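You operate a simulated robot arm through the tools that you are given. There is no shell and no other tool. Be economical: measure what you need, move in short steps, check, and stop when the job is done.

You are at the controls of a simulated two-armed robot. One attempt, no reset.

JOB
Wipe and fill the white frame's gap, then bed the wooden strip.
Fine: grey cloth and white tube; cloth back, tube in the steel pot. A coat counts when it lies all over at full strength: go over it till it gets no stronger. What is to be rubbed or washed off counts as gone when no trace of it is left.

The check looks at the end state, three seconds after you hand in, the way a careful person would. Anything else that was tipped, shoved, dropped, spilled or broken makes it a failure. Flat cloth is picked up by pressing the open fingertips on it (5 to 10 N) and closing them slowly along it; thin cloth reads only 2 to 8 mm in the jaws.

ROBOT AND FRAMES
Two 7-joint arms with fingered hands on one trunk, on a base that drives. Base frame: it is fixed to the floor where the robot stands at the start and does not move with it; the origin is under the middle of the robot, x ahead of it, y to its left, z up. Units: mm, degrees, N and s.
The left shoulder is at the start at [81, 241, 1492], the right one opposite. With the tool pointing down near the work surface each hand reaches from about 100 to 960 mm from the robot's upright axis, wherever it stands, measured 20 degrees to its own side. Places, roughly: gap in the white frame [300, -100, 800]; inside of the steel pot [300, -400, 800]; wooden strip (17x3x4 cm) [300, 200, 800]. Payload 4.9 kg a hand.
Tool frame (each hand has its own): the origin (TCP) lies between the finger pads and is the grasp point; the fingertips stand 32 mm ahead of it; z points along the fingers, y is the line along which they close. The gripper opens to 200 mm. The gripper's body begins 89 mm behind the TCP. The gripper is a hand of 4 fingers: y runs from the thumb to the fingers, the wrist lies at [0, 0, -267] in the tool frame, and closing takes about 1.5 s.
Orientation is that of the tool frame in the base frame, as a unit quaternion [x, y, z, w]. With the fingers straight down and closing along the base's y, the tool's x points along the base's -x, its y along +y and its z along -z.

CONTROLS
- The arms move only by the tool send_rows. It takes "left_increments", "right_increments" or both (then of equal length, played together; a hand with none holds still); each is a list of rows, each a list of 6 numbers: the shift along the base's x, y, z in mm, then the turn, a rotation vector about the base's x, y, z in degrees. In form: [[tx, ty, tz, rx, ry, rz], ...]. A call has 1 to 10 rows; each row shifts and turns the commanded pose from where the row before left it. "left_gripper" and "right_gripper" are, for a hand that has rows, the opening in per cent of the stroke, from 0 (shut) to 100 (fully open), set as the call begins (left out, the last holds). Rows are played at 5 a second. More than 50 mm and 8.6 degrees between two rows, or a gripper value outside its range, and nothing of the call is played. Where a pose cannot be reached the arm comes as near as it can. A force on the tool above 40 N (or 10 N above the force at the start of the call, whichever is more), or a blocked arm, ends the call early, and 0.2 s more pass. The fingers move at their own pace (about 72 mm/s each) and stop on an object; they squeeze with about 24 N. The grip force told is the motor's: it shows also when the fingers shut on nothing. Time passes only in rows, and 0.2 s behind the last, so rows that do not move let the fingers close. The reply holds the time, the measured pose of the TCP, the force on the tool along the base axes, the opening and the grip force, in the units named above and with some noise, with the torque about the TCP (base axes, N m) and any sound that the robot's microphone picked up, and new pictures: "show" is both (left out), scene, wrist or none (wrist: the cameras of the hands that moved).
- Cameras (640 x 400 px; columns grow to the right, rows downward): "scene" is now at [99, -27.5, 1643.2]; the picture's right is [-0.39, -0.92, 0.00], its down [-0.72, 0.30, -0.62] and it looks along [0.57, -0.24, -0.78] (base axes); focal length 222 px, centre (320, 200). "left" rides on the left gripper at [-69, -69, -116] in its tool frame; the picture's right is [0.71, -0.71, 0.00], its down [0.54, 0.54, -0.64] and it looks along [0.46, 0.45, 0.77] (tool axes); focal length 226 px, centre (320, 200). "right" rides on the right gripper at [69, -69, -116] in its tool frame; the picture's right is [0.71, 0.71, 0.00], its down [-0.54, 0.54, -0.64] and it looks along [-0.45, 0.45, 0.77] (tool axes); focal length 226 px, centre (320, 200). There is no depth. A picture from a camera that has moved, and an enlarged one, comes with that camera's place and axes in the base frame and with its lens.
- raise_lower(by): slides the trunk up (or, below 0, down) by that many mm; the arms and the scene camera ride with it, the base frame stays. It gives what a move gives, with no picture.
- base_move(legs): drives the robot by 1 to 6 legs, each [ahead, left, turn to the left] in mm, mm and degrees, along the robot's own axes; the way and the turn of a leg run together, so that a leg with both is an arc; at most 1500 mm and 180 degrees a leg. The arms and the cameras ride along, it lands a little off, and it stops where it bumps. It gives what a move gives, and a new picture of the scene camera.
- curl_fingers(finger1, finger2, finger3, thumb_bend, hand): sets how far each is bent, from 0 (flat) to 1 (curled in); at 0.3 the hand is open as for a grip, at 0.7 the pads meet at the TCP. One left out holds its place. A second passes; each finger stops where it meets its share of the squeeze, and holds until it gets a number again. A gripper value or a shape takes the hand back. It gives what a move gives, with no picture; readings hold the bend of each and the force on the fingers (four entries, about 0 where the hand has none), thumb and palm.
- set_grasp(shape, hand): the hand has 4 fingers and takes this shape, open, in about a second: jaw (thumb against the fingers, like two jaws); tri (thumb and two fingers); tip (a fingertip pinch); poke (one finger out to press); point (the index stretched); flat (the hand flat); cup (the hand cupped); fist (a fist). The gripper value then closes the fingers along that shape, each until it touches; the sizes above hold for jaw. It gives what a move gives, with no picture.
- aim_head(pan, tilt): turns the head with the scene camera to pan (to the left, within 86 degrees either way) and tilt (down, from -29 to 69), counted from straight ahead of the robot. It gives what a move gives, and a new picture of the scene camera.
- inspect(camera, box): a new picture of the part [left, top, right, bottom] of that camera's present view, enlarged. It takes no simulated time.
- hand_in(): hands the job in; it is judged then, once.

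Go step by step. Nothing tells you exact positions but the pictures and the camera data: compare them with the known pose of the tool, close in by small moves and look again before you grip or let go. The budget is 120 turns and 260 pictures, counting those below and the enlarged ones. Unless the task says otherwise, let go and move clear before handing in.

The tools are called after "Call:" as name(argument=value, ...) on one line, values as JSON. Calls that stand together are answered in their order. send_rows: Moves the arms, as the interface text tells. Its arguments: {"type":"object","properties":{"left_increments":{"type":"array","items":{"type":"array","items":{"type":"number"}}},"left_gripper":{"type":"number"},"right_increments":{"type":"array","items":{"type":"array","items":{"type":"number"}}},"right_gripper":{"type":"number"},"show":{"type":"string","enum":["both","scene","wrist","none"]}},"required":[]} The other tools are called the same way: raise_lower (by) slides the trunk up or down; set_grasp (shape, hand) gives the hand a shape; curl_fingers (finger1, finger2, finger3, thumb_bend, hand) moves the fingers one by one; base_move (legs) drives the base; aim_head (pan, tilt) turns the head that bears the scene camera; inspect (camera, box) takes an enlarged picture of a part of a camera's view; hand_in () hands the job in.

At the start:

```text
time: 0.0
left_tcp_pos: [720.4, 39.8, 1198.1]
left_tcp_rot: [0.001, 1.0, 0.001, 0.001]
left_force: [0.5, 0.4, 0.0]
left_moment: [0.01, -0.06, 0.0]
left_grip_width: 199.6
left_grip_force: 0.0
left_shape: jaw
left_bend: [0.3, 0.3, 0.3, 0.3]
left_finger forces: [0.0, 0.0, 0.1, 0.0, 0.0, 0.0]
right_tcp_pos: [578.8, -570.0, 1270.1]
right_tcp_rot: [0.0, 1.0, 0.0, 0.0]
right_force: [0.0, -0.1, 0.4]
right_moment: [0.01, 0.01, -0.01]
right_grip_width: 200.0
right_grip_force: 0.1
right_shape: jaw
right_bend: [0.3, 0.3, 0.3, 0.3]
right_finger forces: [0.0, 0.0, 0.0, 0.0, 0.1, 0.1]
trunk travel left (down, up): [-400.0, 440.0]
robot x, y, heading: [1.4, -0.6, 0.1]
head pan, tilt: [-22.7, 51.7]
```

scene: 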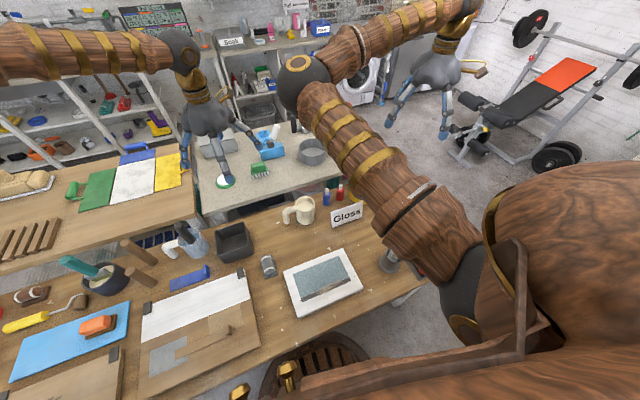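
right: 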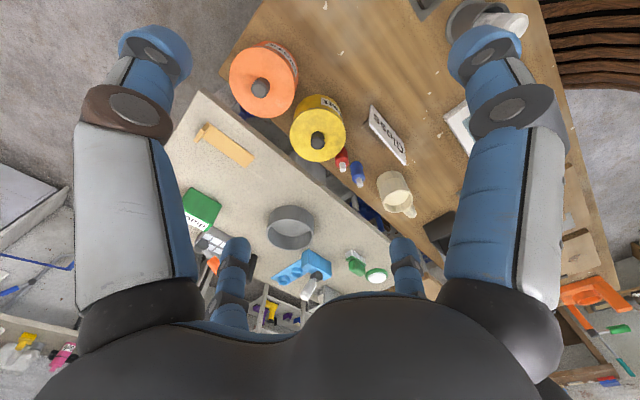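
left: 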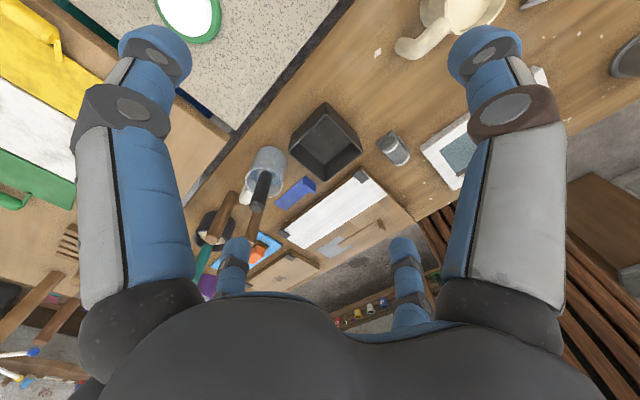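

I see a crowded workbench with the white frame near the middle; I need clearer views of the frame, pot, strip, cloth and tube. I'll aim the head at different places.

Call:
aim_head(pan=0, tilt=65)

Call:
aim_head(pan=-60, tilt=60)

Call:
aim_head(pan=50, tilt=60)

```text
time: 0.9
left_tcp_pos: [720.2, 39.4, 1197.5]
left_tcp_rot: [-0.001, 1.0, 0.001, 0.002]
left_force: [-0.3, 0.0, -0.4]
left_moment: [0.02, -0.04, -0.02]
left_grip_width: 199.9
left_grip_force: 0.0
left_shape: jaw
left_bend: [0.3, 0.3, 0.3, 0.3]
left_finger forces: [0.0, 0.0, 0.1, 0.1, 0.0, 0.0]
right_tcp_pos: [579.0, -571.1, 1270.4]
right_tcp_rot: [0.0, 1.0, 0.0, 0.0]
right_force: [0.3, -0.3, -0.5]
right_moment: [0.05, 0.0, 0.0]
right_grip_width: 199.9
right_grip_force: 0.0
right_shape: jaw
right_bend: [0.3, 0.3, 0.3, 0.3]
right_finger forces: [0.0, 0.0, 0.0, 0.0, 0.0, 0.0]
trunk travel left (down, up): [-400.0, 440.0]
robot x, y, heading: [-2.0, 2.1, 0.0]
head pan, tilt: [0.0, 65.0]
camera scene: at [90.2, 1.5, 1627.3], right [0.0, -1.0, 0.0], down [-0.91, 0.0, -0.42], along [0.42, 0.0, -0.91], focal length 222 px, centre (320, 200)
```

scene: 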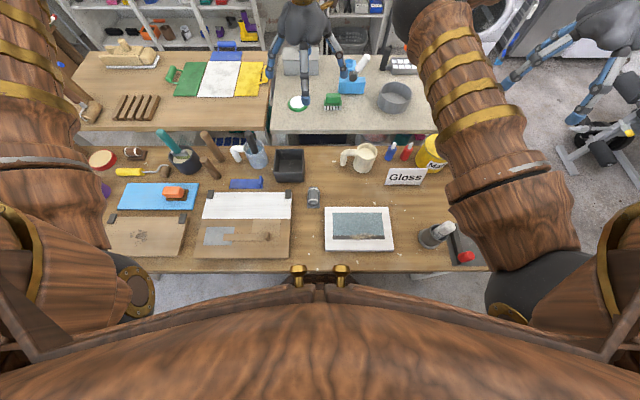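

```text
time: 2.2
left_tcp_pos: [721.0, 38.1, 1197.5]
left_tcp_rot: [0.0, 1.0, 0.0, 0.0]
left_force: [0.1, -0.1, -0.2]
left_moment: [0.02, -0.02, 0.0]
left_grip_width: 199.8
left_grip_force: 0.1
left_shape: jaw
left_bend: [0.3, 0.3, 0.3, 0.3]
left_finger forces: [0.0, 0.0, 0.0, 0.0, 0.0, 0.1]
right_tcp_pos: [578.1, -571.4, 1269.0]
right_tcp_rot: [0.0, 1.0, 0.0, 0.0]
right_force: [-0.1, 0.3, -0.4]
right_moment: [0.01, -0.02, 0.0]
right_grip_width: 200.0
right_grip_force: 0.1
right_shape: jaw
right_bend: [0.3, 0.3, 0.3, 0.3]
right_finger forces: [0.0, 0.1, 0.0, 0.0, 0.0, 0.0]
trunk travel left (down, up): [-400.0, 440.0]
robot x, y, heading: [-0.3, -0.3, -0.0]
head pan, tilt: [-60.0, 60.0]
camera scene: at [62.9, -56.1, 1632.9], right [-0.87, -0.5, 0.0], down [-0.43, 0.75, -0.5], along [0.25, -0.43, -0.87], focal length 222 px, centre (320, 200)
```

scene: 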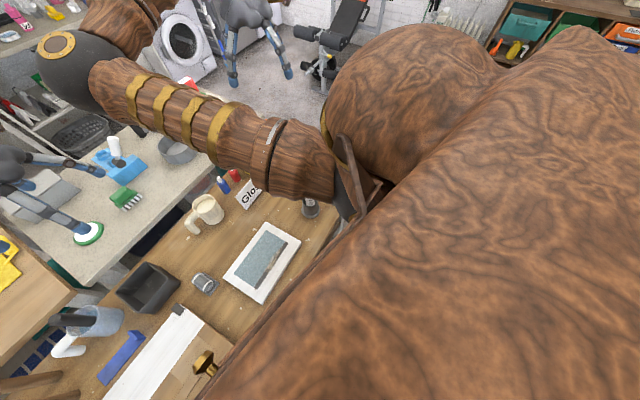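

```text
time: 4.0
left_tcp_pos: [720.1, 38.5, 1198.4]
left_tcp_rot: [0.0, 1.0, 0.0, 0.0]
left_force: [-0.1, -0.1, -0.2]
left_moment: [-0.04, 0.01, 0.01]
left_grip_width: 200.3
left_grip_force: 0.1
left_shape: jaw
left_bend: [0.3, 0.3, 0.3, 0.3]
left_finger forces: [0.1, 0.0, 0.1, 0.0, 0.0, 0.0]
right_tcp_pos: [578.6, -570.3, 1270.1]
right_tcp_rot: [0.0, 1.0, 0.0, 0.0]
right_force: [-0.5, 0.6, 0.1]
right_moment: [0.02, -0.04, 0.02]
right_grip_width: 199.8
right_grip_force: 0.1
right_shape: jaw
right_bend: [0.3, 0.3, 0.3, 0.3]
right_finger forces: [0.1, 0.0, 0.0, 0.1, 0.0, 0.0]
trunk travel left (down, up): [-400.0, 440.0]
robot x, y, heading: [0.9, 2.9, -0.4]
head pan, tilt: [50.0, 60.0]
camera scene: at [72.3, 52.7, 1632.9], right [0.77, -0.64, 0.0], down [-0.56, -0.66, -0.5], along [0.32, 0.38, -0.87], focal length 222 px, centre (320, 200)
```

scene: 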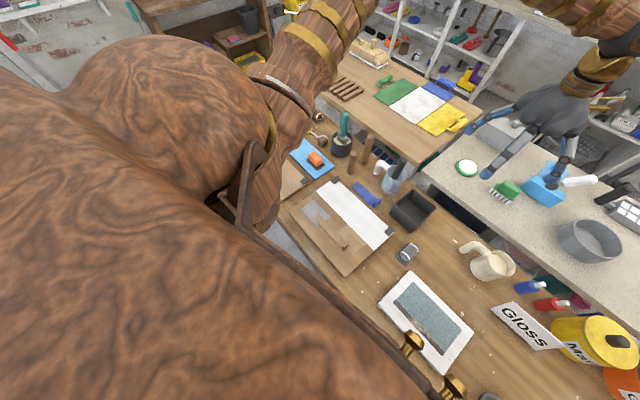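

I go back to the straight view and enlarge it to identify the cloth, tube, strip and pot.

Call:
aim_head(pan=0, tilt=65)

Call:
inspect(camera="scene", box=[80, 130, 300, 270])

Call:
inspect(camera="scene", box=[290, 135, 490, 275])

Call:
inspect(camera="scene", box=[60, 0, 280, 140])

Call:
inspect(camera="scene", box=[250, 0, 470, 140])

```text
time: 5.2
left_tcp_pos: [720.1, 39.3, 1197.3]
left_tcp_rot: [-0.001, 1.0, 0.0, 0.001]
left_force: [0.6, 0.3, 0.3]
left_moment: [-0.02, -0.01, 0.01]
left_grip_width: 199.7
left_grip_force: 0.0
left_shape: jaw
left_bend: [0.3, 0.3, 0.3, 0.3]
left_finger forces: [0.0, 0.0, 0.0, 0.1, 0.1, 0.1]
right_tcp_pos: [577.8, -570.4, 1269.3]
right_tcp_rot: [0.0, 1.0, 0.0, -0.001]
right_force: [-0.5, -0.7, 0.7]
right_moment: [-0.01, 0.02, 0.04]
right_grip_width: 200.1
right_grip_force: 0.0
right_shape: jaw
right_bend: [0.3, 0.3, 0.3, 0.3]
right_finger forces: [0.0, 0.0, 0.0, 0.1, 0.0, 0.0]
trunk travel left (down, up): [-400.0, 440.0]
robot x, y, heading: [-0.7, -2.3, 0.1]
head pan, tilt: [0.0, 65.0]
camera scene: at [90.2, 1.7, 1627.3], right [0.0, -1.0, 0.0], down [-0.91, 0.0, -0.42], along [0.42, 0.0, -0.91], focal length 222 px, centre (320, 200)
```

scene: 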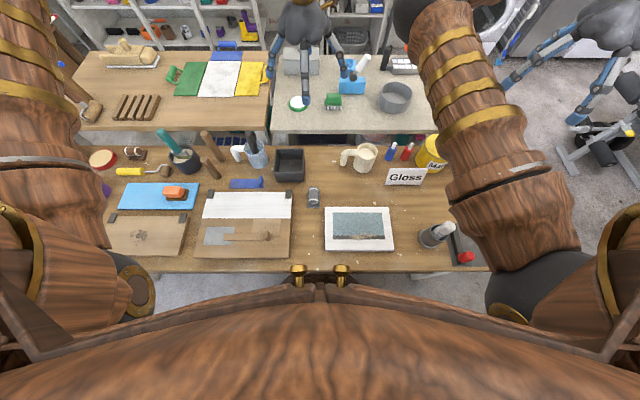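

```text
2.86 times, centred on (190, 200) of scene
camera zoom: at [90.2, 1.7, 1627.3], right [0.0, -1.0, 0.0], down [-0.91, 0.0, -0.42], along [0.42, 0.0, -0.91], focal length 634 px, centre (691, 200)
```

zoom: 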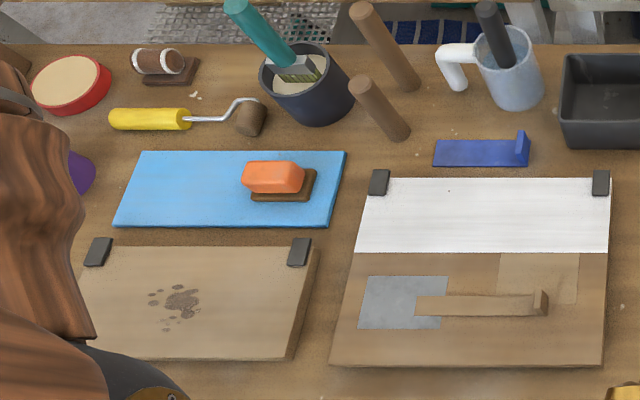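

```text
2.86 times, centred on (390, 205) of scene
camera zoom: at [90.2, 1.7, 1627.3], right [0.0, -1.0, 0.0], down [-0.91, 0.0, -0.42], along [0.42, 0.0, -0.91], focal length 634 px, centre (120, 186)
```

zoom: 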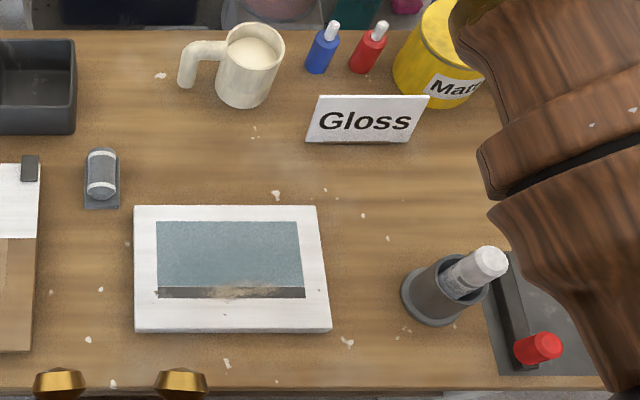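

```text
2.86 times, centred on (170, 70) of scene
camera zoom: at [90.2, 1.7, 1627.3], right [0.0, -1.0, 0.0], down [-0.91, 0.0, -0.42], along [0.42, 0.0, -0.91], focal length 634 px, centre (749, 571)
```

zoom: 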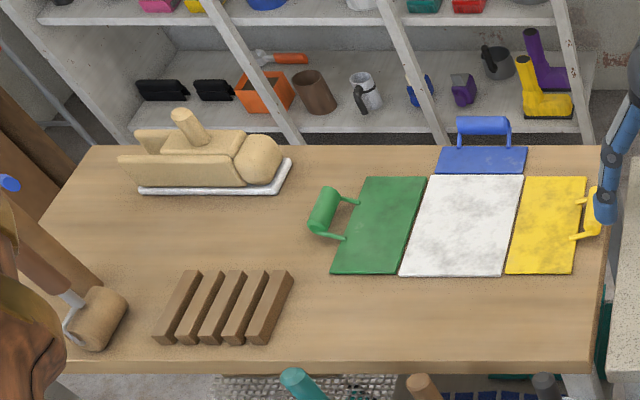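

```text
2.86 times, centred on (360, 70) of scene
camera zoom: at [90.2, 1.7, 1627.3], right [0.0, -1.0, 0.0], down [-0.91, 0.0, -0.42], along [0.42, 0.0, -0.91], focal length 634 px, centre (206, 571)
```

zoom: 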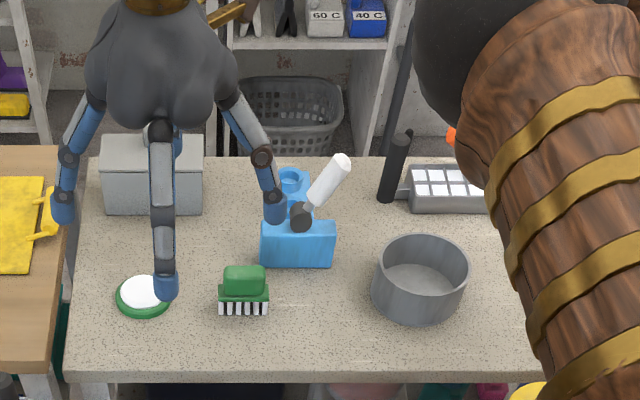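

The pot at about (310,-418) already seems to hold a white-capped tube; there is another red-capped tube beside it. I look more closely for the grey cloth and at the gap.

Call:
inspect(camera="left", box=[360, 100, 480, 190])

Call:
inspect(camera="scene", box=[300, 180, 400, 260])

Call:
inspect(camera="scene", box=[410, 210, 490, 274])

Call:
inspect(camera="scene", box=[190, 190, 310, 270])

```text
4.44 times, centred on (420, 145) of left
camera zoom: at [788.6, -29.7, 1313.7], right [-0.71, -0.71, 0.0], down [-0.54, 0.54, 0.64], along [-0.45, 0.45, -0.77], focal length 1005 px, centre (-124, 444)
```

zoom: 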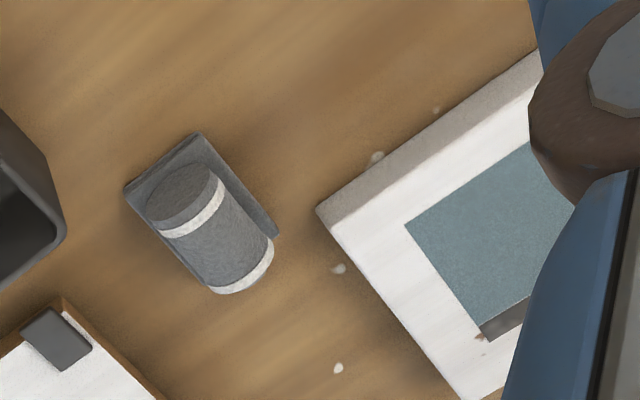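

```text
5.00 times, centred on (350, 220) of scene
camera zoom: at [90.2, 1.7, 1627.3], right [0.0, -1.0, 0.0], down [-0.91, 0.0, -0.42], along [0.42, 0.0, -0.91], focal length 1110 px, centre (170, 100)
```

zoom: 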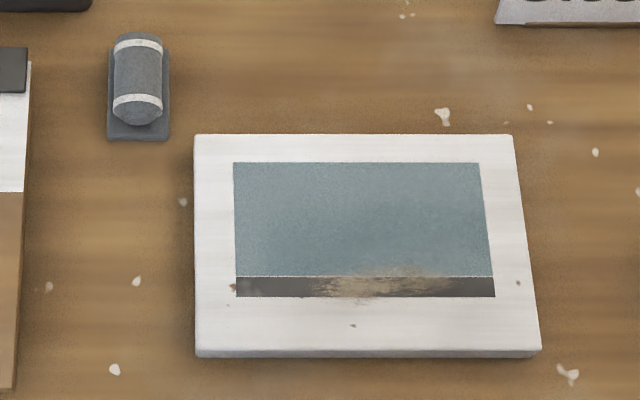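

```text
6.25 times, centred on (450, 242) of scene
camera zoom: at [90.2, 1.7, 1627.3], right [0.0, -1.0, 0.0], down [-0.91, 0.0, -0.42], along [0.42, 0.0, -0.91], focal length 1388 px, centre (-492, -62)
```

zoom: 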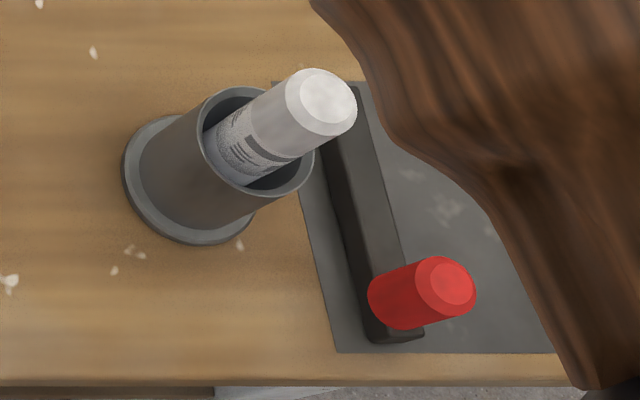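

```text
5.00 times, centred on (250, 230) of scene
camera zoom: at [90.2, 1.7, 1627.3], right [0.0, -1.0, 0.0], down [-0.91, 0.0, -0.42], along [0.42, 0.0, -0.91], focal length 1110 px, centre (670, 50)
```

zoom: 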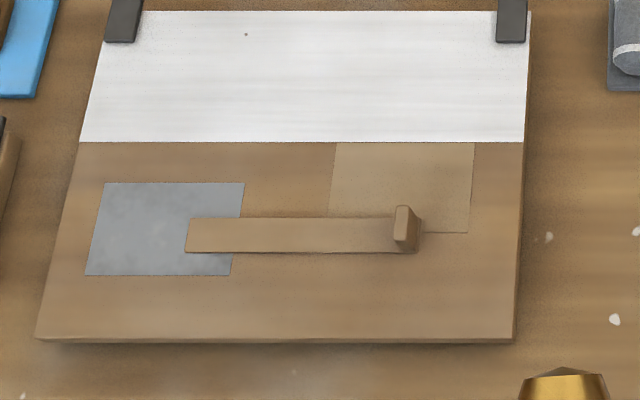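

The grey roll on its pad at about (480,25) looks like the cloth, the dirty gap is at about (313,-146), and the strip lies on the board. I bring the left hand over the cloth for a close look, and raise/retreat nothing else.

Call:
send_rows(left_increments=[[-40, -2, -25, 0, 0, 0], [-40, -2, -25, 0, 0, 0], [-40, -2, -25, 0, 0, 0], [-40, -2, -25, 0, 0, 0], [-40, -2, -25, 0, 0, 0], [-40, -2, -25, 0, 0, 0]], show="both")

Call:
inspect(camera="left", box=[200, 0, 440, 150])

```text
time: 6.6
left_tcp_pos: [479.9, 27.9, 1047.6]
left_tcp_rot: [0.0, 1.0, 0.0, 0.001]
left_force: [0.1, -0.2, -0.3]
left_moment: [0.0, -0.05, 0.01]
left_grip_width: 200.0
left_grip_force: 0.0
left_shape: jaw
left_bend: [0.3, 0.3, 0.3, 0.3]
left_finger forces: [0.0, 0.0, 0.0, 0.0, 0.0, 0.1]
right_tcp_pos: [578.3, -569.8, 1269.2]
right_tcp_rot: [0.0, 1.0, 0.001, 0.0]
right_force: [0.0, -0.8, -0.3]
right_moment: [-0.02, -0.01, 0.0]
right_grip_width: 200.0
right_grip_force: 0.1
right_shape: jaw
right_bend: [0.3, 0.3, 0.3, 0.3]
right_finger forces: [0.1, 0.0, 0.1, 0.0, 0.0, 0.1]
trunk travel left (down, up): [-400.0, 440.0]
robot x, y, heading: [1.4, -2.0, 0.1]
head pan, tilt: [0.0, 65.0]
camera scene: at [90.0, 1.3, 1627.4], right [0.0, -1.0, 0.0], down [-0.91, 0.0, -0.42], along [0.42, 0.0, -0.91], focal length 222 px, centre (320, 200)
camera left: at [548.8, -41.1, 1163.6], right [-0.71, -0.71, 0.0], down [-0.54, 0.54, 0.64], along [-0.45, 0.45, -0.77], focal length 226 px, centre (320, 200)
```

scene: 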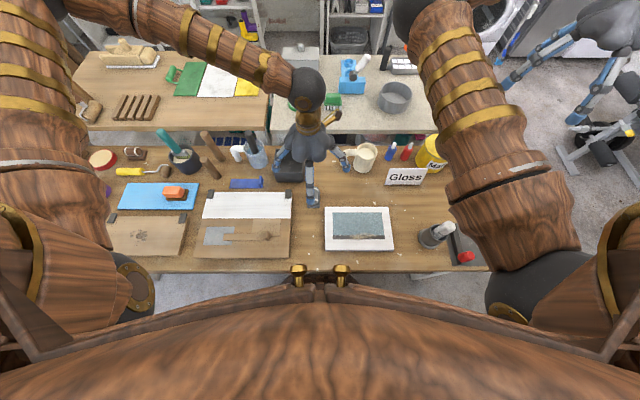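
left: 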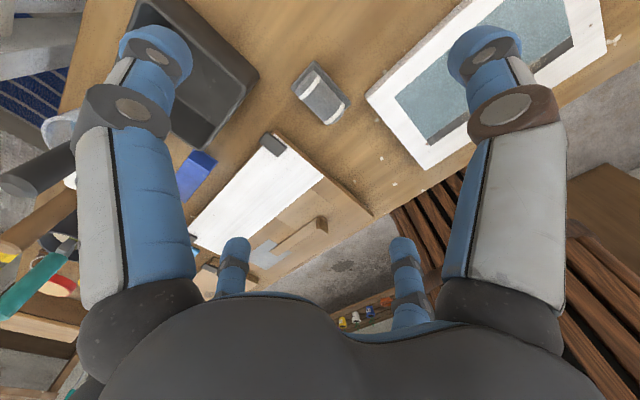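

```text
2.67 times, centred on (320, 75) of left
camera zoom: at [548.8, -41.1, 1163.6], right [-0.71, -0.71, 0.0], down [-0.54, 0.54, 0.64], along [-0.45, 0.45, -0.77], focal length 603 px, centre (320, 533)
```

zoom: 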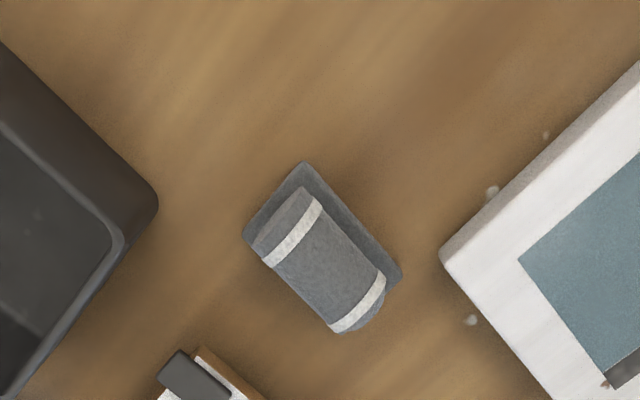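

The cloth roll is at about (482,27), lying along x. I bring the right hand closer to see the gap, pot and tube.

Call:
send_rows(right_increments=[[-37, 30, -25, 0, 0, 0], [-37, 30, -25, 0, 0, 0], [-37, 30, -25, 0, 0, 0], [-37, 30, -25, 0, 0, 0], [-37, 30, -25, 0, 0, 0], [-37, 30, -25, 0, 0, 0], [-37, 30, -25, 0, 0, 0], [-37, 30, -25, 0, 0, 0]])

Call:
inspect(camera="right", box=[200, 0, 440, 150])

Call:
inspect(camera="scene", box=[400, 190, 500, 270])

```text
refused: row 1 steps farther than a row can; nothing moved
```

```text
2.67 times, centred on (320, 75) of right
camera zoom: at [508.7, -639.9, 1385.7], right [-0.71, 0.71, 0.0], down [0.54, 0.54, 0.64], along [0.45, 0.45, -0.77], focal length 603 px, centre (320, 533)
```

zoom: 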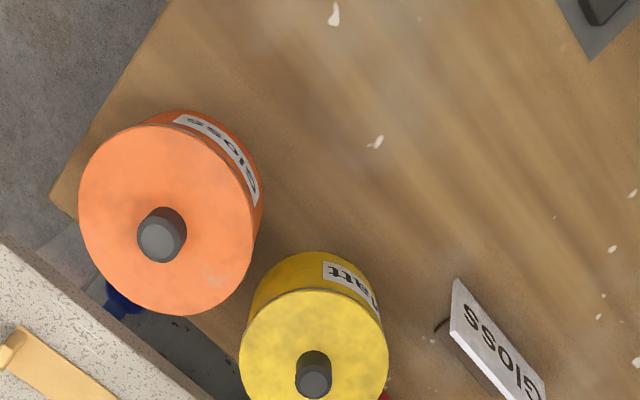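

```text
5.00 times, centred on (450, 230) of scene
camera zoom: at [90.0, 1.3, 1627.4], right [0.0, -1.0, 0.0], down [-0.91, 0.0, -0.42], along [0.42, 0.0, -0.91], focal length 1110 px, centre (-330, 50)
```

zoom: 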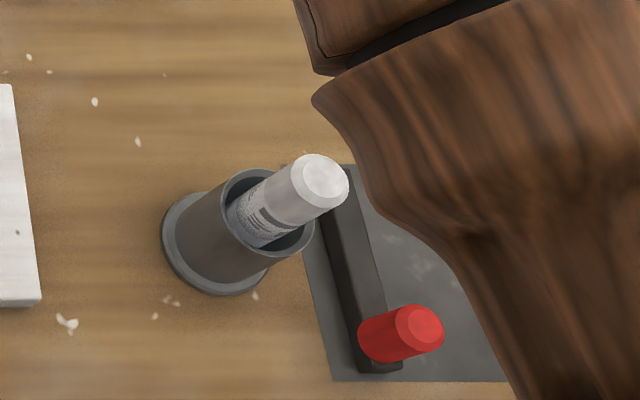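

The step was slightly too long; I use shorter rows.

Call:
send_rows(right_increments=[[-33, 27, -23, 0, 0, 0], [-33, 27, -23, 0, 0, 0], [-33, 27, -23, 0, 0, 0], [-33, 27, -23, 0, 0, 0], [-33, 27, -23, 0, 0, 0], [-33, 27, -23, 0, 0, 0], [-33, 27, -23, 0, 0, 0], [-33, 27, -23, 0, 0, 0], [-33, 27, -23, 0, 0, 0]])

Call:
inspect(camera="right", box=[200, 0, 440, 150])

```text
time: 8.6
left_tcp_pos: [470.6, 45.0, 1033.2]
left_tcp_rot: [-0.004, 1.0, 0.013, -0.013]
left_force: [0.8, 0.8, 0.8]
left_moment: [0.02, -0.02, 0.02]
left_grip_width: 199.8
left_grip_force: 0.1
left_shape: jaw
left_bend: [0.3, 0.3, 0.3, 0.3]
left_finger forces: [0.0, 0.0, 0.0, 0.0, 0.0, 0.0]
right_tcp_pos: [375.3, -373.5, 1055.9]
right_tcp_rot: [0.012, 1.0, 0.006, 0.009]
right_force: [0.8, 0.3, 0.3]
right_moment: [0.0, -0.01, 0.04]
right_grip_width: 199.9
right_grip_force: 0.1
right_shape: jaw
right_bend: [0.3, 0.3, 0.3, 0.3]
right_finger forces: [0.0, 0.1, 0.0, 0.0, 0.0, 0.1]
right hand out of reach, approached as far as the arm can: row 7, 8, 9
trunk travel left (down, up): [-400.0, 440.0]
robot x, y, heading: [0.5, 1.1, 0.1]
head pan, tilt: [0.0, 65.0]
camera scene: at [89.7, 2.9, 1627.4], right [0.0, -1.0, 0.0], down [-0.91, 0.0, -0.42], along [0.42, 0.0, -0.91], focal length 222 px, centre (320, 200)
camera right: at [302.2, -443.1, 1170.2], right [-0.69, 0.72, 0.0], down [0.54, 0.52, 0.66], along [0.48, 0.45, -0.75], focal length 226 px, centre (320, 200)
```

scene: 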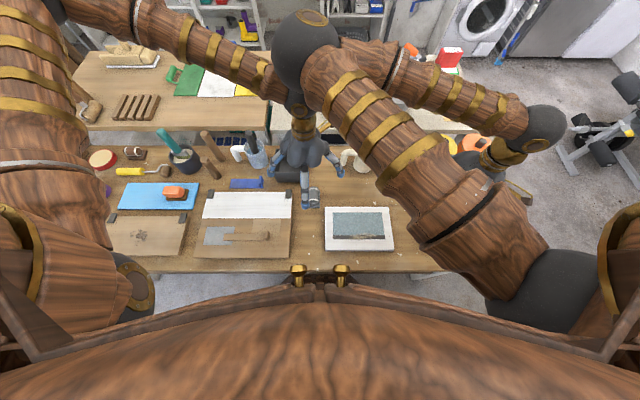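
right: 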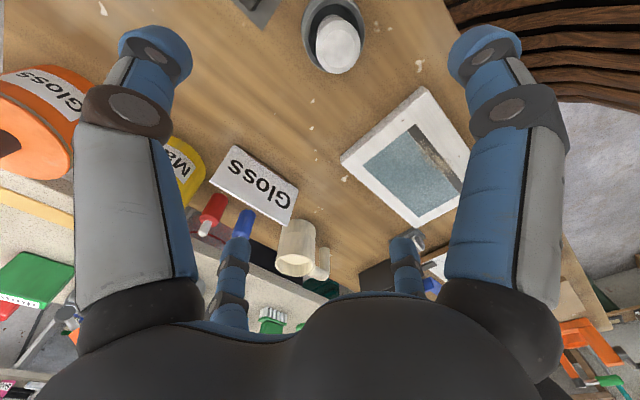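

```text
2.67 times, centred on (320, 75) of right
camera zoom: at [302.2, -443.1, 1170.2], right [-0.69, 0.72, 0.0], down [0.54, 0.52, 0.66], along [0.48, 0.45, -0.75], focal length 603 px, centre (320, 533)
```

zoom: 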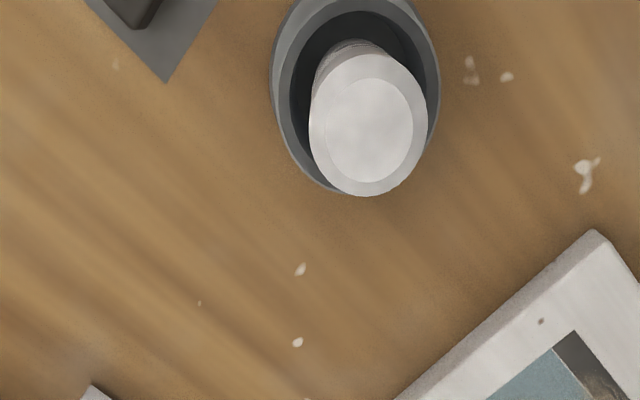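

The right elbow touched the left forearm; I undo that move at once, then step the base back so the arms work farther out.

Call:
send_rows(right_increments=[[33, -27, 23, 0, 0, 0], [33, -27, 23, 0, 0, 0], [33, -27, 23, 0, 0, 0], [33, -27, 23, 0, 0, 0], [33, -27, 23, 0, 0, 0], [33, -27, 23, 0, 0, 0], [33, -27, 23, 0, 0, 0], [33, -27, 23, 0, 0, 0], [33, -27, 23, 0, 0, 0]], show="scene")

Call:
send_rows(left_increments=[[0, 0, 40, 0, 0, 0], [0, 0, 40, 0, 0, 0]], show="none")

```text
time: 10.6
left_tcp_pos: [481.5, 26.4, 1047.8]
left_tcp_rot: [0.0, 1.0, 0.001, 0.002]
left_force: [-0.3, -0.3, 0.0]
left_moment: [0.01, 0.03, 0.04]
left_grip_width: 199.9
left_grip_force: 0.1
left_shape: jaw
left_bend: [0.3, 0.3, 0.3, 0.3]
left_finger forces: [0.0, 0.0, 0.0, 0.1, 0.0, 0.1]
right_tcp_pos: [673.3, -617.0, 1259.6]
right_tcp_rot: [0.0, 1.0, 0.001, -0.001]
right_force: [-0.3, -0.1, 0.4]
right_moment: [-0.01, 0.01, 0.0]
right_grip_width: 200.1
right_grip_force: 0.1
right_shape: jaw
right_bend: [0.3, 0.3, 0.3, 0.3]
right_finger forces: [0.0, 0.1, 0.1, 0.1, 0.0, 0.0]
trunk travel left (down, up): [-400.0, 440.0]
robot x, y, heading: [-3.6, -0.6, -0.0]
head pan, tilt: [0.0, 65.0]
camera scene: at [90.7, -0.6, 1627.2], right [0.0, -1.0, 0.0], down [-0.91, 0.0, -0.42], along [0.42, 0.0, -0.91], focal length 222 px, centre (320, 200)
```

scene: 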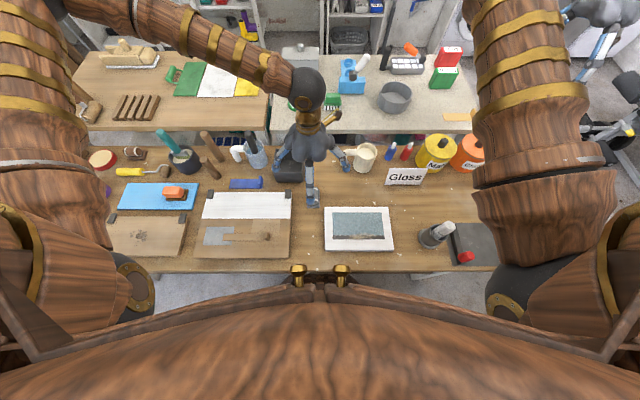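

```text
time: 11.2
left_tcp_pos: [480.4, 25.8, 1129.6]
left_tcp_rot: [0.0, 1.0, 0.001, 0.001]
left_force: [-0.6, 0.3, 0.2]
left_moment: [0.05, -0.03, -0.01]
left_grip_width: 199.9
left_grip_force: 0.0
left_shape: jaw
left_bend: [0.3, 0.3, 0.3, 0.3]
left_finger forces: [0.0, 0.0, 0.0, 0.1, 0.0, 0.0]
right_tcp_pos: [670.6, -616.8, 1261.4]
right_tcp_rot: [0.001, 1.0, 0.0, 0.0]
right_force: [0.3, 0.1, -0.6]
right_moment: [0.03, -0.03, -0.01]
right_grip_width: 199.8
right_grip_force: 0.1
right_shape: jaw
right_bend: [0.3, 0.3, 0.3, 0.3]
right_finger forces: [0.1, 0.0, 0.0, 0.0, 0.1, 0.0]
trunk travel left (down, up): [-400.0, 440.0]
robot x, y, heading: [-0.1, -2.0, 0.2]
head pan, tilt: [0.0, 65.0]
```

Both arms are free and nothing moved. I drive back 200 mm.

Call:
base_move(legs=[[-200, 0, 0]])

```text
time: 12.8
left_tcp_pos: [283.9, 27.6, 1127.9]
left_tcp_rot: [0.0, 1.0, 0.001, -0.002]
left_force: [0.7, 0.0, -1.1]
left_moment: [0.01, 0.04, 0.01]
left_grip_width: 199.8
left_grip_force: 0.1
left_shape: jaw
left_bend: [0.3, 0.3, 0.3, 0.3]
left_finger forces: [0.1, 0.1, 0.0, 0.1, 0.1, 0.1]
right_tcp_pos: [476.0, -615.6, 1258.2]
right_tcp_rot: [0.001, 1.0, 0.0, -0.002]
right_force: [0.9, 0.0, -0.5]
right_moment: [0.02, 0.05, -0.01]
right_grip_width: 200.1
right_grip_force: 0.1
right_shape: jaw
right_bend: [0.3, 0.3, 0.3, 0.3]
right_finger forces: [0.0, 0.1, 0.0, 0.0, 0.0, 0.0]
trunk travel left (down, up): [-400.0, 440.0]
robot x, y, heading: [-198.7, 1.6, -0.2]
head pan, tilt: [0.0, 65.0]
camera scene: at [-105.5, 1.5, 1626.9], right [0.0, -1.0, 0.0], down [-0.91, 0.0, -0.42], along [0.42, 0.0, -0.91], focal length 222 px, centre (320, 200)
```

scene: 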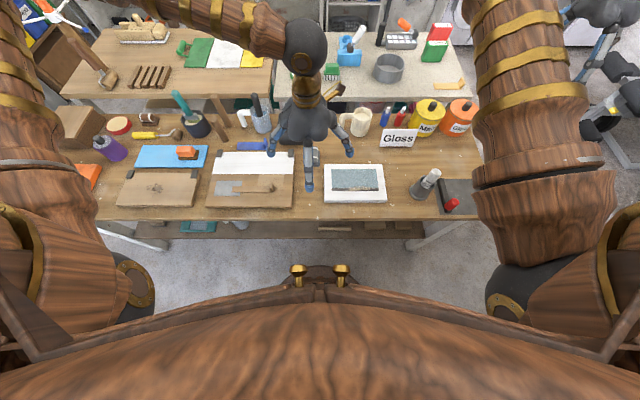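

I move the left hand so its camera looks at the gap.

Call:
send_rows(left_increments=[[29, -27, -18, 0, 0, 0], [29, -27, -20, 0, 0, 0], [29, -27, -20, 0, 0, 0], [29, -27, -20, 0, 0, 0]], show="wrist")

Call:
inspect(camera="left", box=[310, 40, 470, 140])

```text
time: 13.8
left_tcp_pos: [397.9, -82.5, 1049.4]
left_tcp_rot: [0.0, 1.0, 0.001, -0.001]
left_force: [-0.2, -0.4, -0.2]
left_moment: [0.07, 0.03, 0.0]
left_grip_width: 200.1
left_grip_force: 0.0
left_shape: jaw
left_bend: [0.3, 0.3, 0.3, 0.3]
left_finger forces: [0.0, 0.1, 0.0, 0.0, 0.0, 0.1]
right_tcp_pos: [473.0, -616.9, 1257.2]
right_tcp_rot: [0.002, 1.0, 0.001, -0.002]
right_force: [0.3, 0.4, 0.1]
right_moment: [0.01, -0.01, 0.0]
right_grip_width: 199.8
right_grip_force: 0.0
right_shape: jaw
right_bend: [0.3, 0.3, 0.3, 0.3]
right_finger forces: [0.0, 0.1, 0.0, 0.0, 0.0, 0.1]
trunk travel left (down, up): [-400.0, 440.0]
robot x, y, heading: [-198.0, 2.6, 0.0]
head pan, tilt: [0.0, 65.0]
camera left: at [467.3, -151.1, 1164.3], right [-0.71, -0.71, 0.0], down [-0.54, 0.54, 0.64], along [-0.45, 0.46, -0.76], focal length 226 px, centre (320, 200)
```

left: 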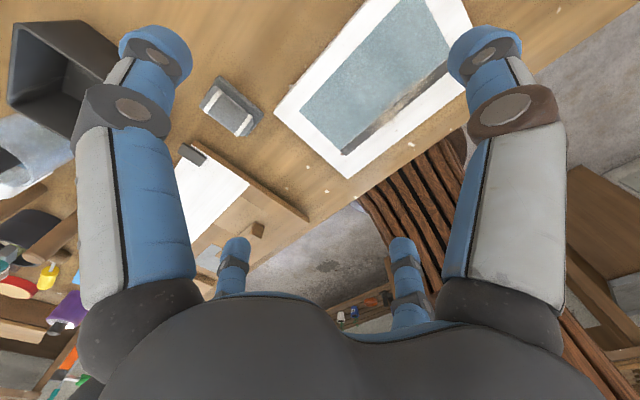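

```text
4.00 times, centred on (390, 90) of left
camera zoom: at [467.3, -151.1, 1164.3], right [-0.71, -0.71, 0.0], down [-0.54, 0.54, 0.64], along [-0.45, 0.46, -0.76], focal length 904 px, centre (40, 640)
```

zoom: 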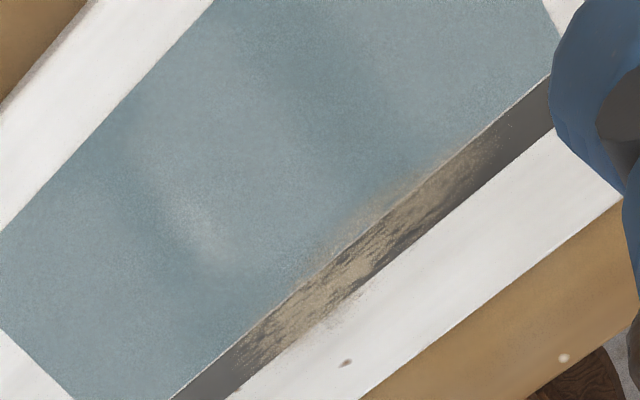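

The gap is a ~17 mm wide, ~195 mm long flush slot along y at x≈310, with dust over it. Now I take the left hand over the cloth with a narrower opening.

Call:
send_rows(left_increments=[[28, 36, -10, 0, 0, 0], [28, 36, -10, 0, 0, 0], [28, 36, -10, 0, 0, 0], [0, 0, -40, 0, 0, 0], [0, 0, -40, 0, 0, 0], [0, 0, -20, 0, 0, 0]], left_gripper=40)

Call:
inspect(camera="left", box=[200, 0, 440, 150])

```text
time: 15.2
left_tcp_pos: [481.2, 27.6, 921.4]
left_tcp_rot: [0.001, 1.0, 0.0, 0.001]
left_force: [-1.1, -0.2, 0.2]
left_moment: [0.0, 0.0, -0.01]
left_grip_width: 80.6
left_grip_force: 0.1
left_shape: jaw
left_bend: [0.42, 0.42, 0.42, 0.41]
left_finger forces: [0.0, 0.0, 0.0, 0.0, 0.0, 0.1]
right_tcp_pos: [472.4, -616.2, 1261.1]
right_tcp_rot: [0.0, 1.0, -0.001, -0.001]
right_force: [-0.8, -0.1, 0.5]
right_moment: [0.0, 0.02, -0.02]
right_grip_width: 199.8
right_grip_force: 0.1
right_shape: jaw
right_bend: [0.3, 0.3, 0.3, 0.3]
right_finger forces: [0.1, 0.0, 0.1, 0.0, 0.0, 0.0]
trunk travel left (down, up): [-400.0, 440.0]
robot x, y, heading: [-198.9, 2.0, -0.1]
head pan, tilt: [0.0, 65.0]
camera scene: at [-109.4, 1.9, 1627.3], right [0.0, -1.0, 0.0], down [-0.91, 0.0, -0.42], along [0.42, 0.0, -0.91], focal length 222 px, centre (320, 200)
camera left: at [549.9, -40.6, 1036.6], right [-0.71, -0.71, 0.0], down [-0.54, 0.54, 0.64], along [-0.45, 0.45, -0.77], focal length 226 px, centre (320, 200)
```

scene: 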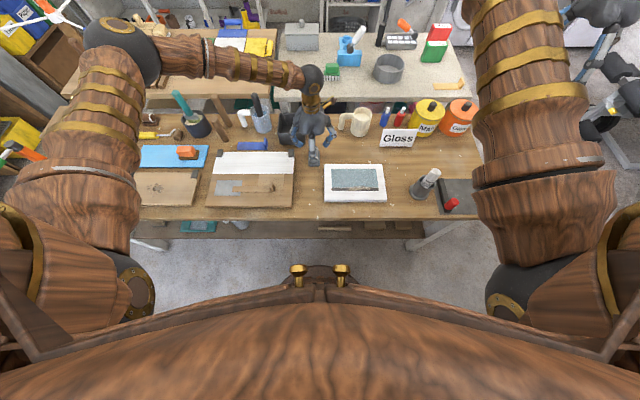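
left: 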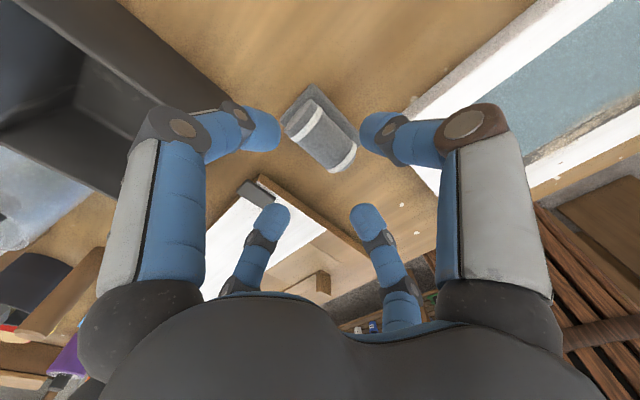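

```text
2.67 times, centred on (320, 75) of left
camera zoom: at [549.9, -40.6, 1036.6], right [-0.71, -0.71, 0.0], down [-0.54, 0.54, 0.64], along [-0.45, 0.45, -0.77], focal length 603 px, centre (320, 533)
```

zoom: 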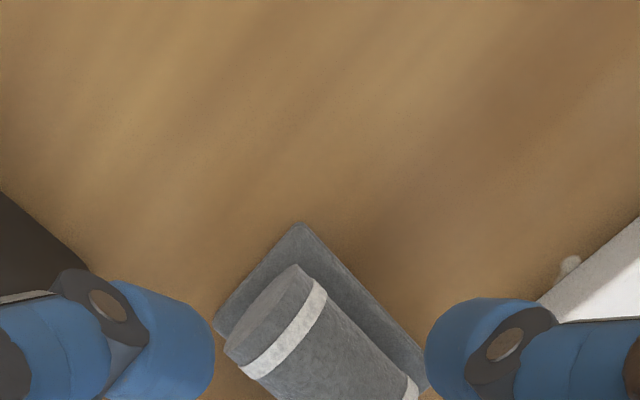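

The four digits look arranged around the grasp point; I check the hand's actual layout before gripping.

Call:
inspect(camera="scene", box=[275, 90, 355, 175])

Call:
inspect(camera="left", box=[120, 60, 520, 310])

```text
4.71 times, centred on (315, 132) of scene
camera zoom: at [-109.4, 1.9, 1627.3], right [0.0, -1.0, 0.0], down [-0.91, 0.0, -0.42], along [0.42, 0.0, -0.91], focal length 1045 px, centre (344, 518)
```

zoom: 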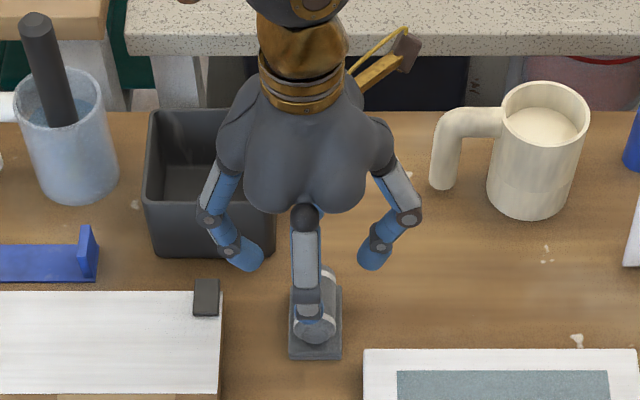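

```text
1.60 times, centred on (320, 185) of left
camera zoom: at [549.9, -40.6, 1036.6], right [-0.71, -0.71, 0.0], down [-0.54, 0.54, 0.64], along [-0.45, 0.45, -0.77], focal length 362 px, centre (320, 224)
```

zoom: 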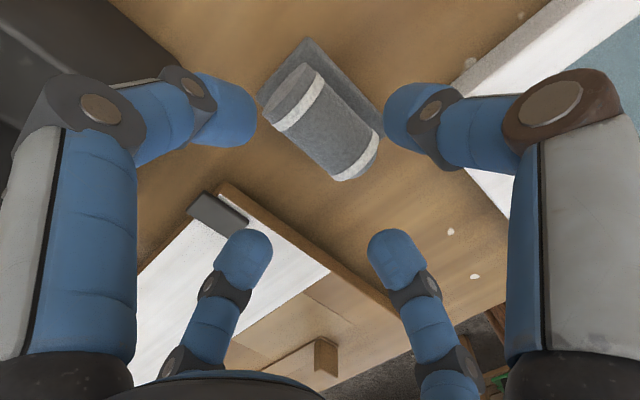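

The digits form a cross (±x, ±y), so they will close on the roll's sides and ends. I open to 110 mm and descend around it.

Call:
send_rows(left_increments=[[3, -1, 0, 0, 0, 0], [0, 0, 0, 0, 0, 0], [0, 0, -20, 0, 0, 0], [0, 0, -20, 0, 0, 0], [0, 0, -20, 0, 0, 0], [0, 0, -11, 0, 0, 0]], left_gripper=55)

Call:
inspect(camera="scene", box=[275, 90, 355, 175])

```text
time: 16.6
left_tcp_pos: [484.3, 26.2, 849.9]
left_tcp_rot: [0.001, 1.0, 0.0, 0.001]
left_force: [1.5, -0.1, 0.0]
left_moment: [-0.01, -0.01, 0.0]
left_grip_width: 109.5
left_grip_force: 0.1
left_shape: jaw
left_bend: [0.36, 0.36, 0.36, 0.34]
left_finger forces: [0.1, 0.0, 0.0, 0.0, 0.0, 0.0]
right_tcp_pos: [472.1, -615.9, 1258.9]
right_tcp_rot: [0.001, 1.0, 0.0, 0.0]
right_force: [0.2, -0.1, -0.1]
right_moment: [-0.02, -0.05, 0.01]
right_grip_width: 199.7
right_grip_force: 0.1
right_shape: jaw
right_bend: [0.3, 0.3, 0.3, 0.3]
right_finger forces: [0.1, 0.0, 0.0, 0.1, 0.1, 0.0]
trunk travel left (down, up): [-400.0, 440.0]
robot x, y, heading: [-197.1, 1.7, -0.1]
head pan, tilt: [0.0, 65.0]
camera scene: at [-109.3, 1.5, 1627.3], right [0.0, -1.0, 0.0], down [-0.91, 0.0, -0.42], along [0.42, 0.0, -0.91], focal length 222 px, centre (320, 200)
camera left: at [552.1, -43.6, 965.4], right [-0.71, -0.71, 0.0], down [-0.54, 0.54, 0.64], along [-0.45, 0.46, -0.77], focal length 226 px, centre (320, 200)
```

scene: 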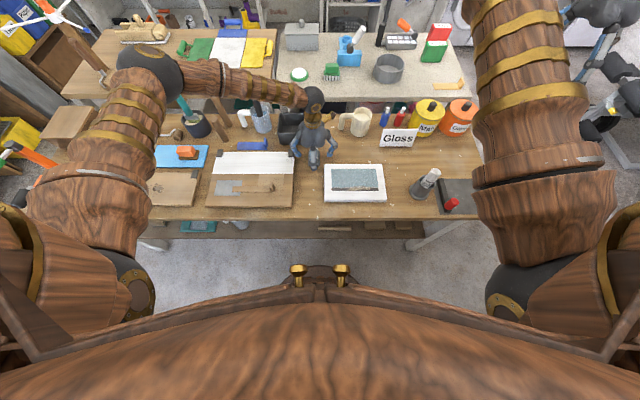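
left: 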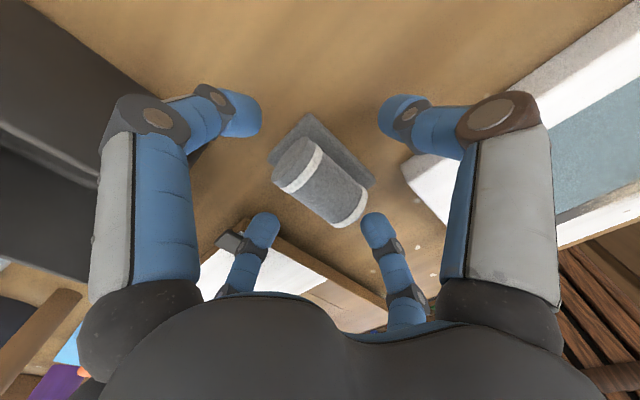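

```text
4.71 times, centred on (315, 132) of scene
camera zoom: at [-109.3, 1.5, 1627.3], right [0.0, -1.0, 0.0], down [-0.91, 0.0, -0.42], along [0.42, 0.0, -0.91], focal length 1045 px, centre (344, 518)
```

zoom: 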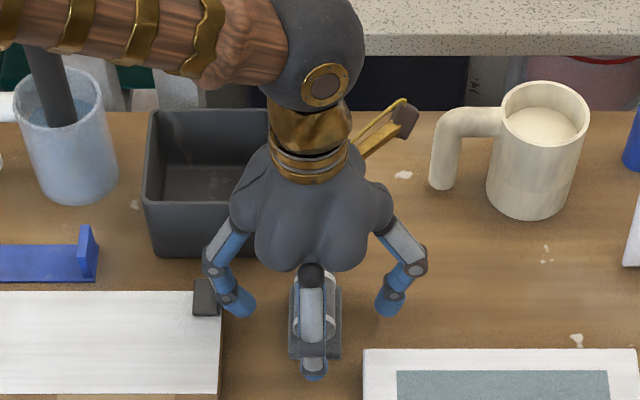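

The roll sits centred between the digits. I close gently and check.

Call:
send_rows(left_increments=[[0, 0, 0, 0, 0, 0], [0, 0, 0, 0, 0, 0], [0, 0, 0, 0, 0, 0], [0, 0, 0, 0, 0, 0], [0, 0, 0, 0, 0, 0], [0, 0, 0, 0, 0, 0], [0, 0, 0, 0, 0, 0], [0, 0, 0, 0, 0, 0]], left_gripper=0, show="wrist")

Call:
inspect(camera="scene", box=[275, 90, 355, 175])

```text
time: 18.4
left_tcp_pos: [483.7, 26.3, 849.4]
left_tcp_rot: [0.0, 1.0, 0.0, 0.001]
left_force: [-1.1, -0.4, -0.1]
left_moment: [0.0, -0.03, 0.0]
left_grip_width: 42.9
left_grip_force: 23.6
left_shape: jaw
left_bend: [0.5, 0.57, 0.46, 0.56]
left_finger forces: [21.3, 21.4, 21.1, 0.0, 21.6, 0.0]
right_tcp_pos: [471.8, -614.8, 1258.9]
right_tcp_rot: [0.002, 1.0, 0.0, 0.001]
right_force: [0.1, -0.2, -0.6]
right_moment: [0.01, 0.0, -0.02]
right_grip_width: 200.2
right_grip_force: 0.0
right_shape: jaw
right_bend: [0.3, 0.3, 0.3, 0.3]
right_finger forces: [0.0, 0.0, 0.0, 0.0, 0.0, 0.1]
trunk travel left (down, up): [-400.0, 440.0]
robot x, y, heading: [-201.5, 0.9, 0.0]
head pan, tilt: [0.0, 65.0]
camera left: at [552.1, -43.6, 965.5], right [-0.71, -0.71, 0.0], down [-0.54, 0.54, 0.64], along [-0.45, 0.46, -0.77], focal length 226 px, centre (320, 200)
```

left: 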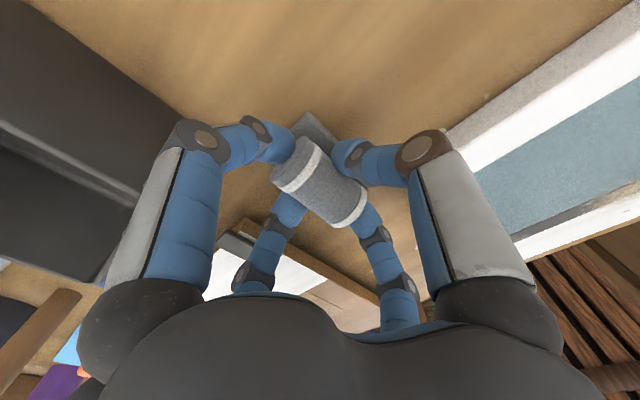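

```text
4.71 times, centred on (315, 132) of scene
camera zoom: at [-109.3, 1.6, 1627.3], right [0.0, -1.0, 0.0], down [-0.91, 0.0, -0.42], along [0.42, 0.0, -0.91], focal length 1045 px, centre (344, 518)
```

zoom: 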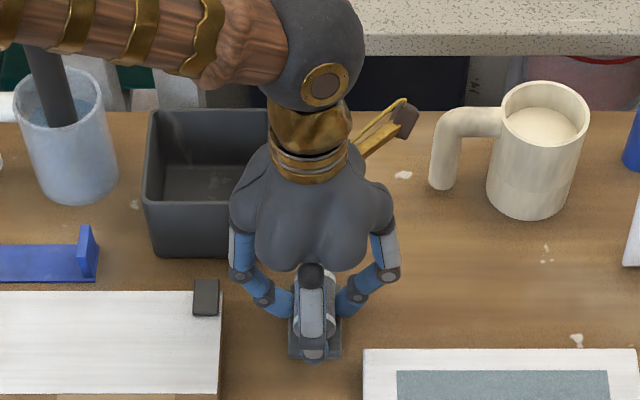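

All four digits hold the roll. I lift it and look.

Call:
send_rows(left_increments=[[0, 0, 10, 0, 0, 0], [0, 0, 25, 0, 0, 0], [0, 0, 40, 0, 0, 0], [0, 0, 40, 0, 0, 0], [0, 0, 0, 0, 0, 0]], show="wrist")

Call:
inspect(camera="scene", box=[275, 80, 355, 175])

```text
time: 19.6
left_tcp_pos: [484.3, 25.9, 963.9]
left_tcp_rot: [0.0, 1.0, 0.0, 0.0]
left_force: [0.6, -0.5, -0.8]
left_moment: [0.0, -0.04, 0.02]
left_grip_width: 42.4
left_grip_force: 24.3
left_shape: jaw
left_bend: [0.5, 0.57, 0.46, 0.56]
left_finger forces: [21.4, 21.5, 21.0, 0.0, 21.5, 0.1]
right_tcp_pos: [472.5, -615.2, 1259.7]
right_tcp_rot: [0.001, 1.0, 0.0, 0.0]
right_force: [-0.1, -1.3, -0.9]
right_moment: [-0.02, -0.01, -0.01]
right_grip_width: 200.0
right_grip_force: 0.1
right_shape: jaw
right_bend: [0.3, 0.3, 0.3, 0.3]
right_finger forces: [0.1, 0.0, 0.0, 0.0, 0.0, 0.1]
trunk travel left (down, up): [-400.0, 440.0]
robot x, y, heading: [-196.2, 1.6, -0.1]
head pan, tilt: [0.0, 65.0]
camera left: at [552.4, -43.2, 1080.1], right [-0.71, -0.71, 0.0], down [-0.54, 0.54, 0.64], along [-0.45, 0.46, -0.77], focal length 226 px, centre (320, 200)
```

left: 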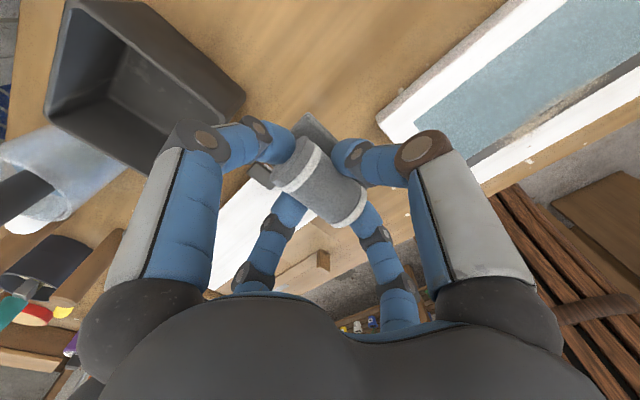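

```text
4.21 times, centred on (315, 128) of scene
camera zoom: at [-108.8, 1.6, 1627.2], right [0.0, -1.0, 0.0], down [-0.91, 0.0, -0.42], along [0.42, 0.0, -0.91], focal length 935 px, centre (341, 505)
```

zoom: 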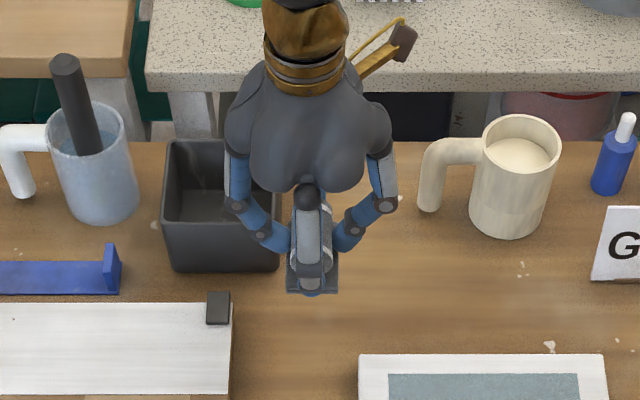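

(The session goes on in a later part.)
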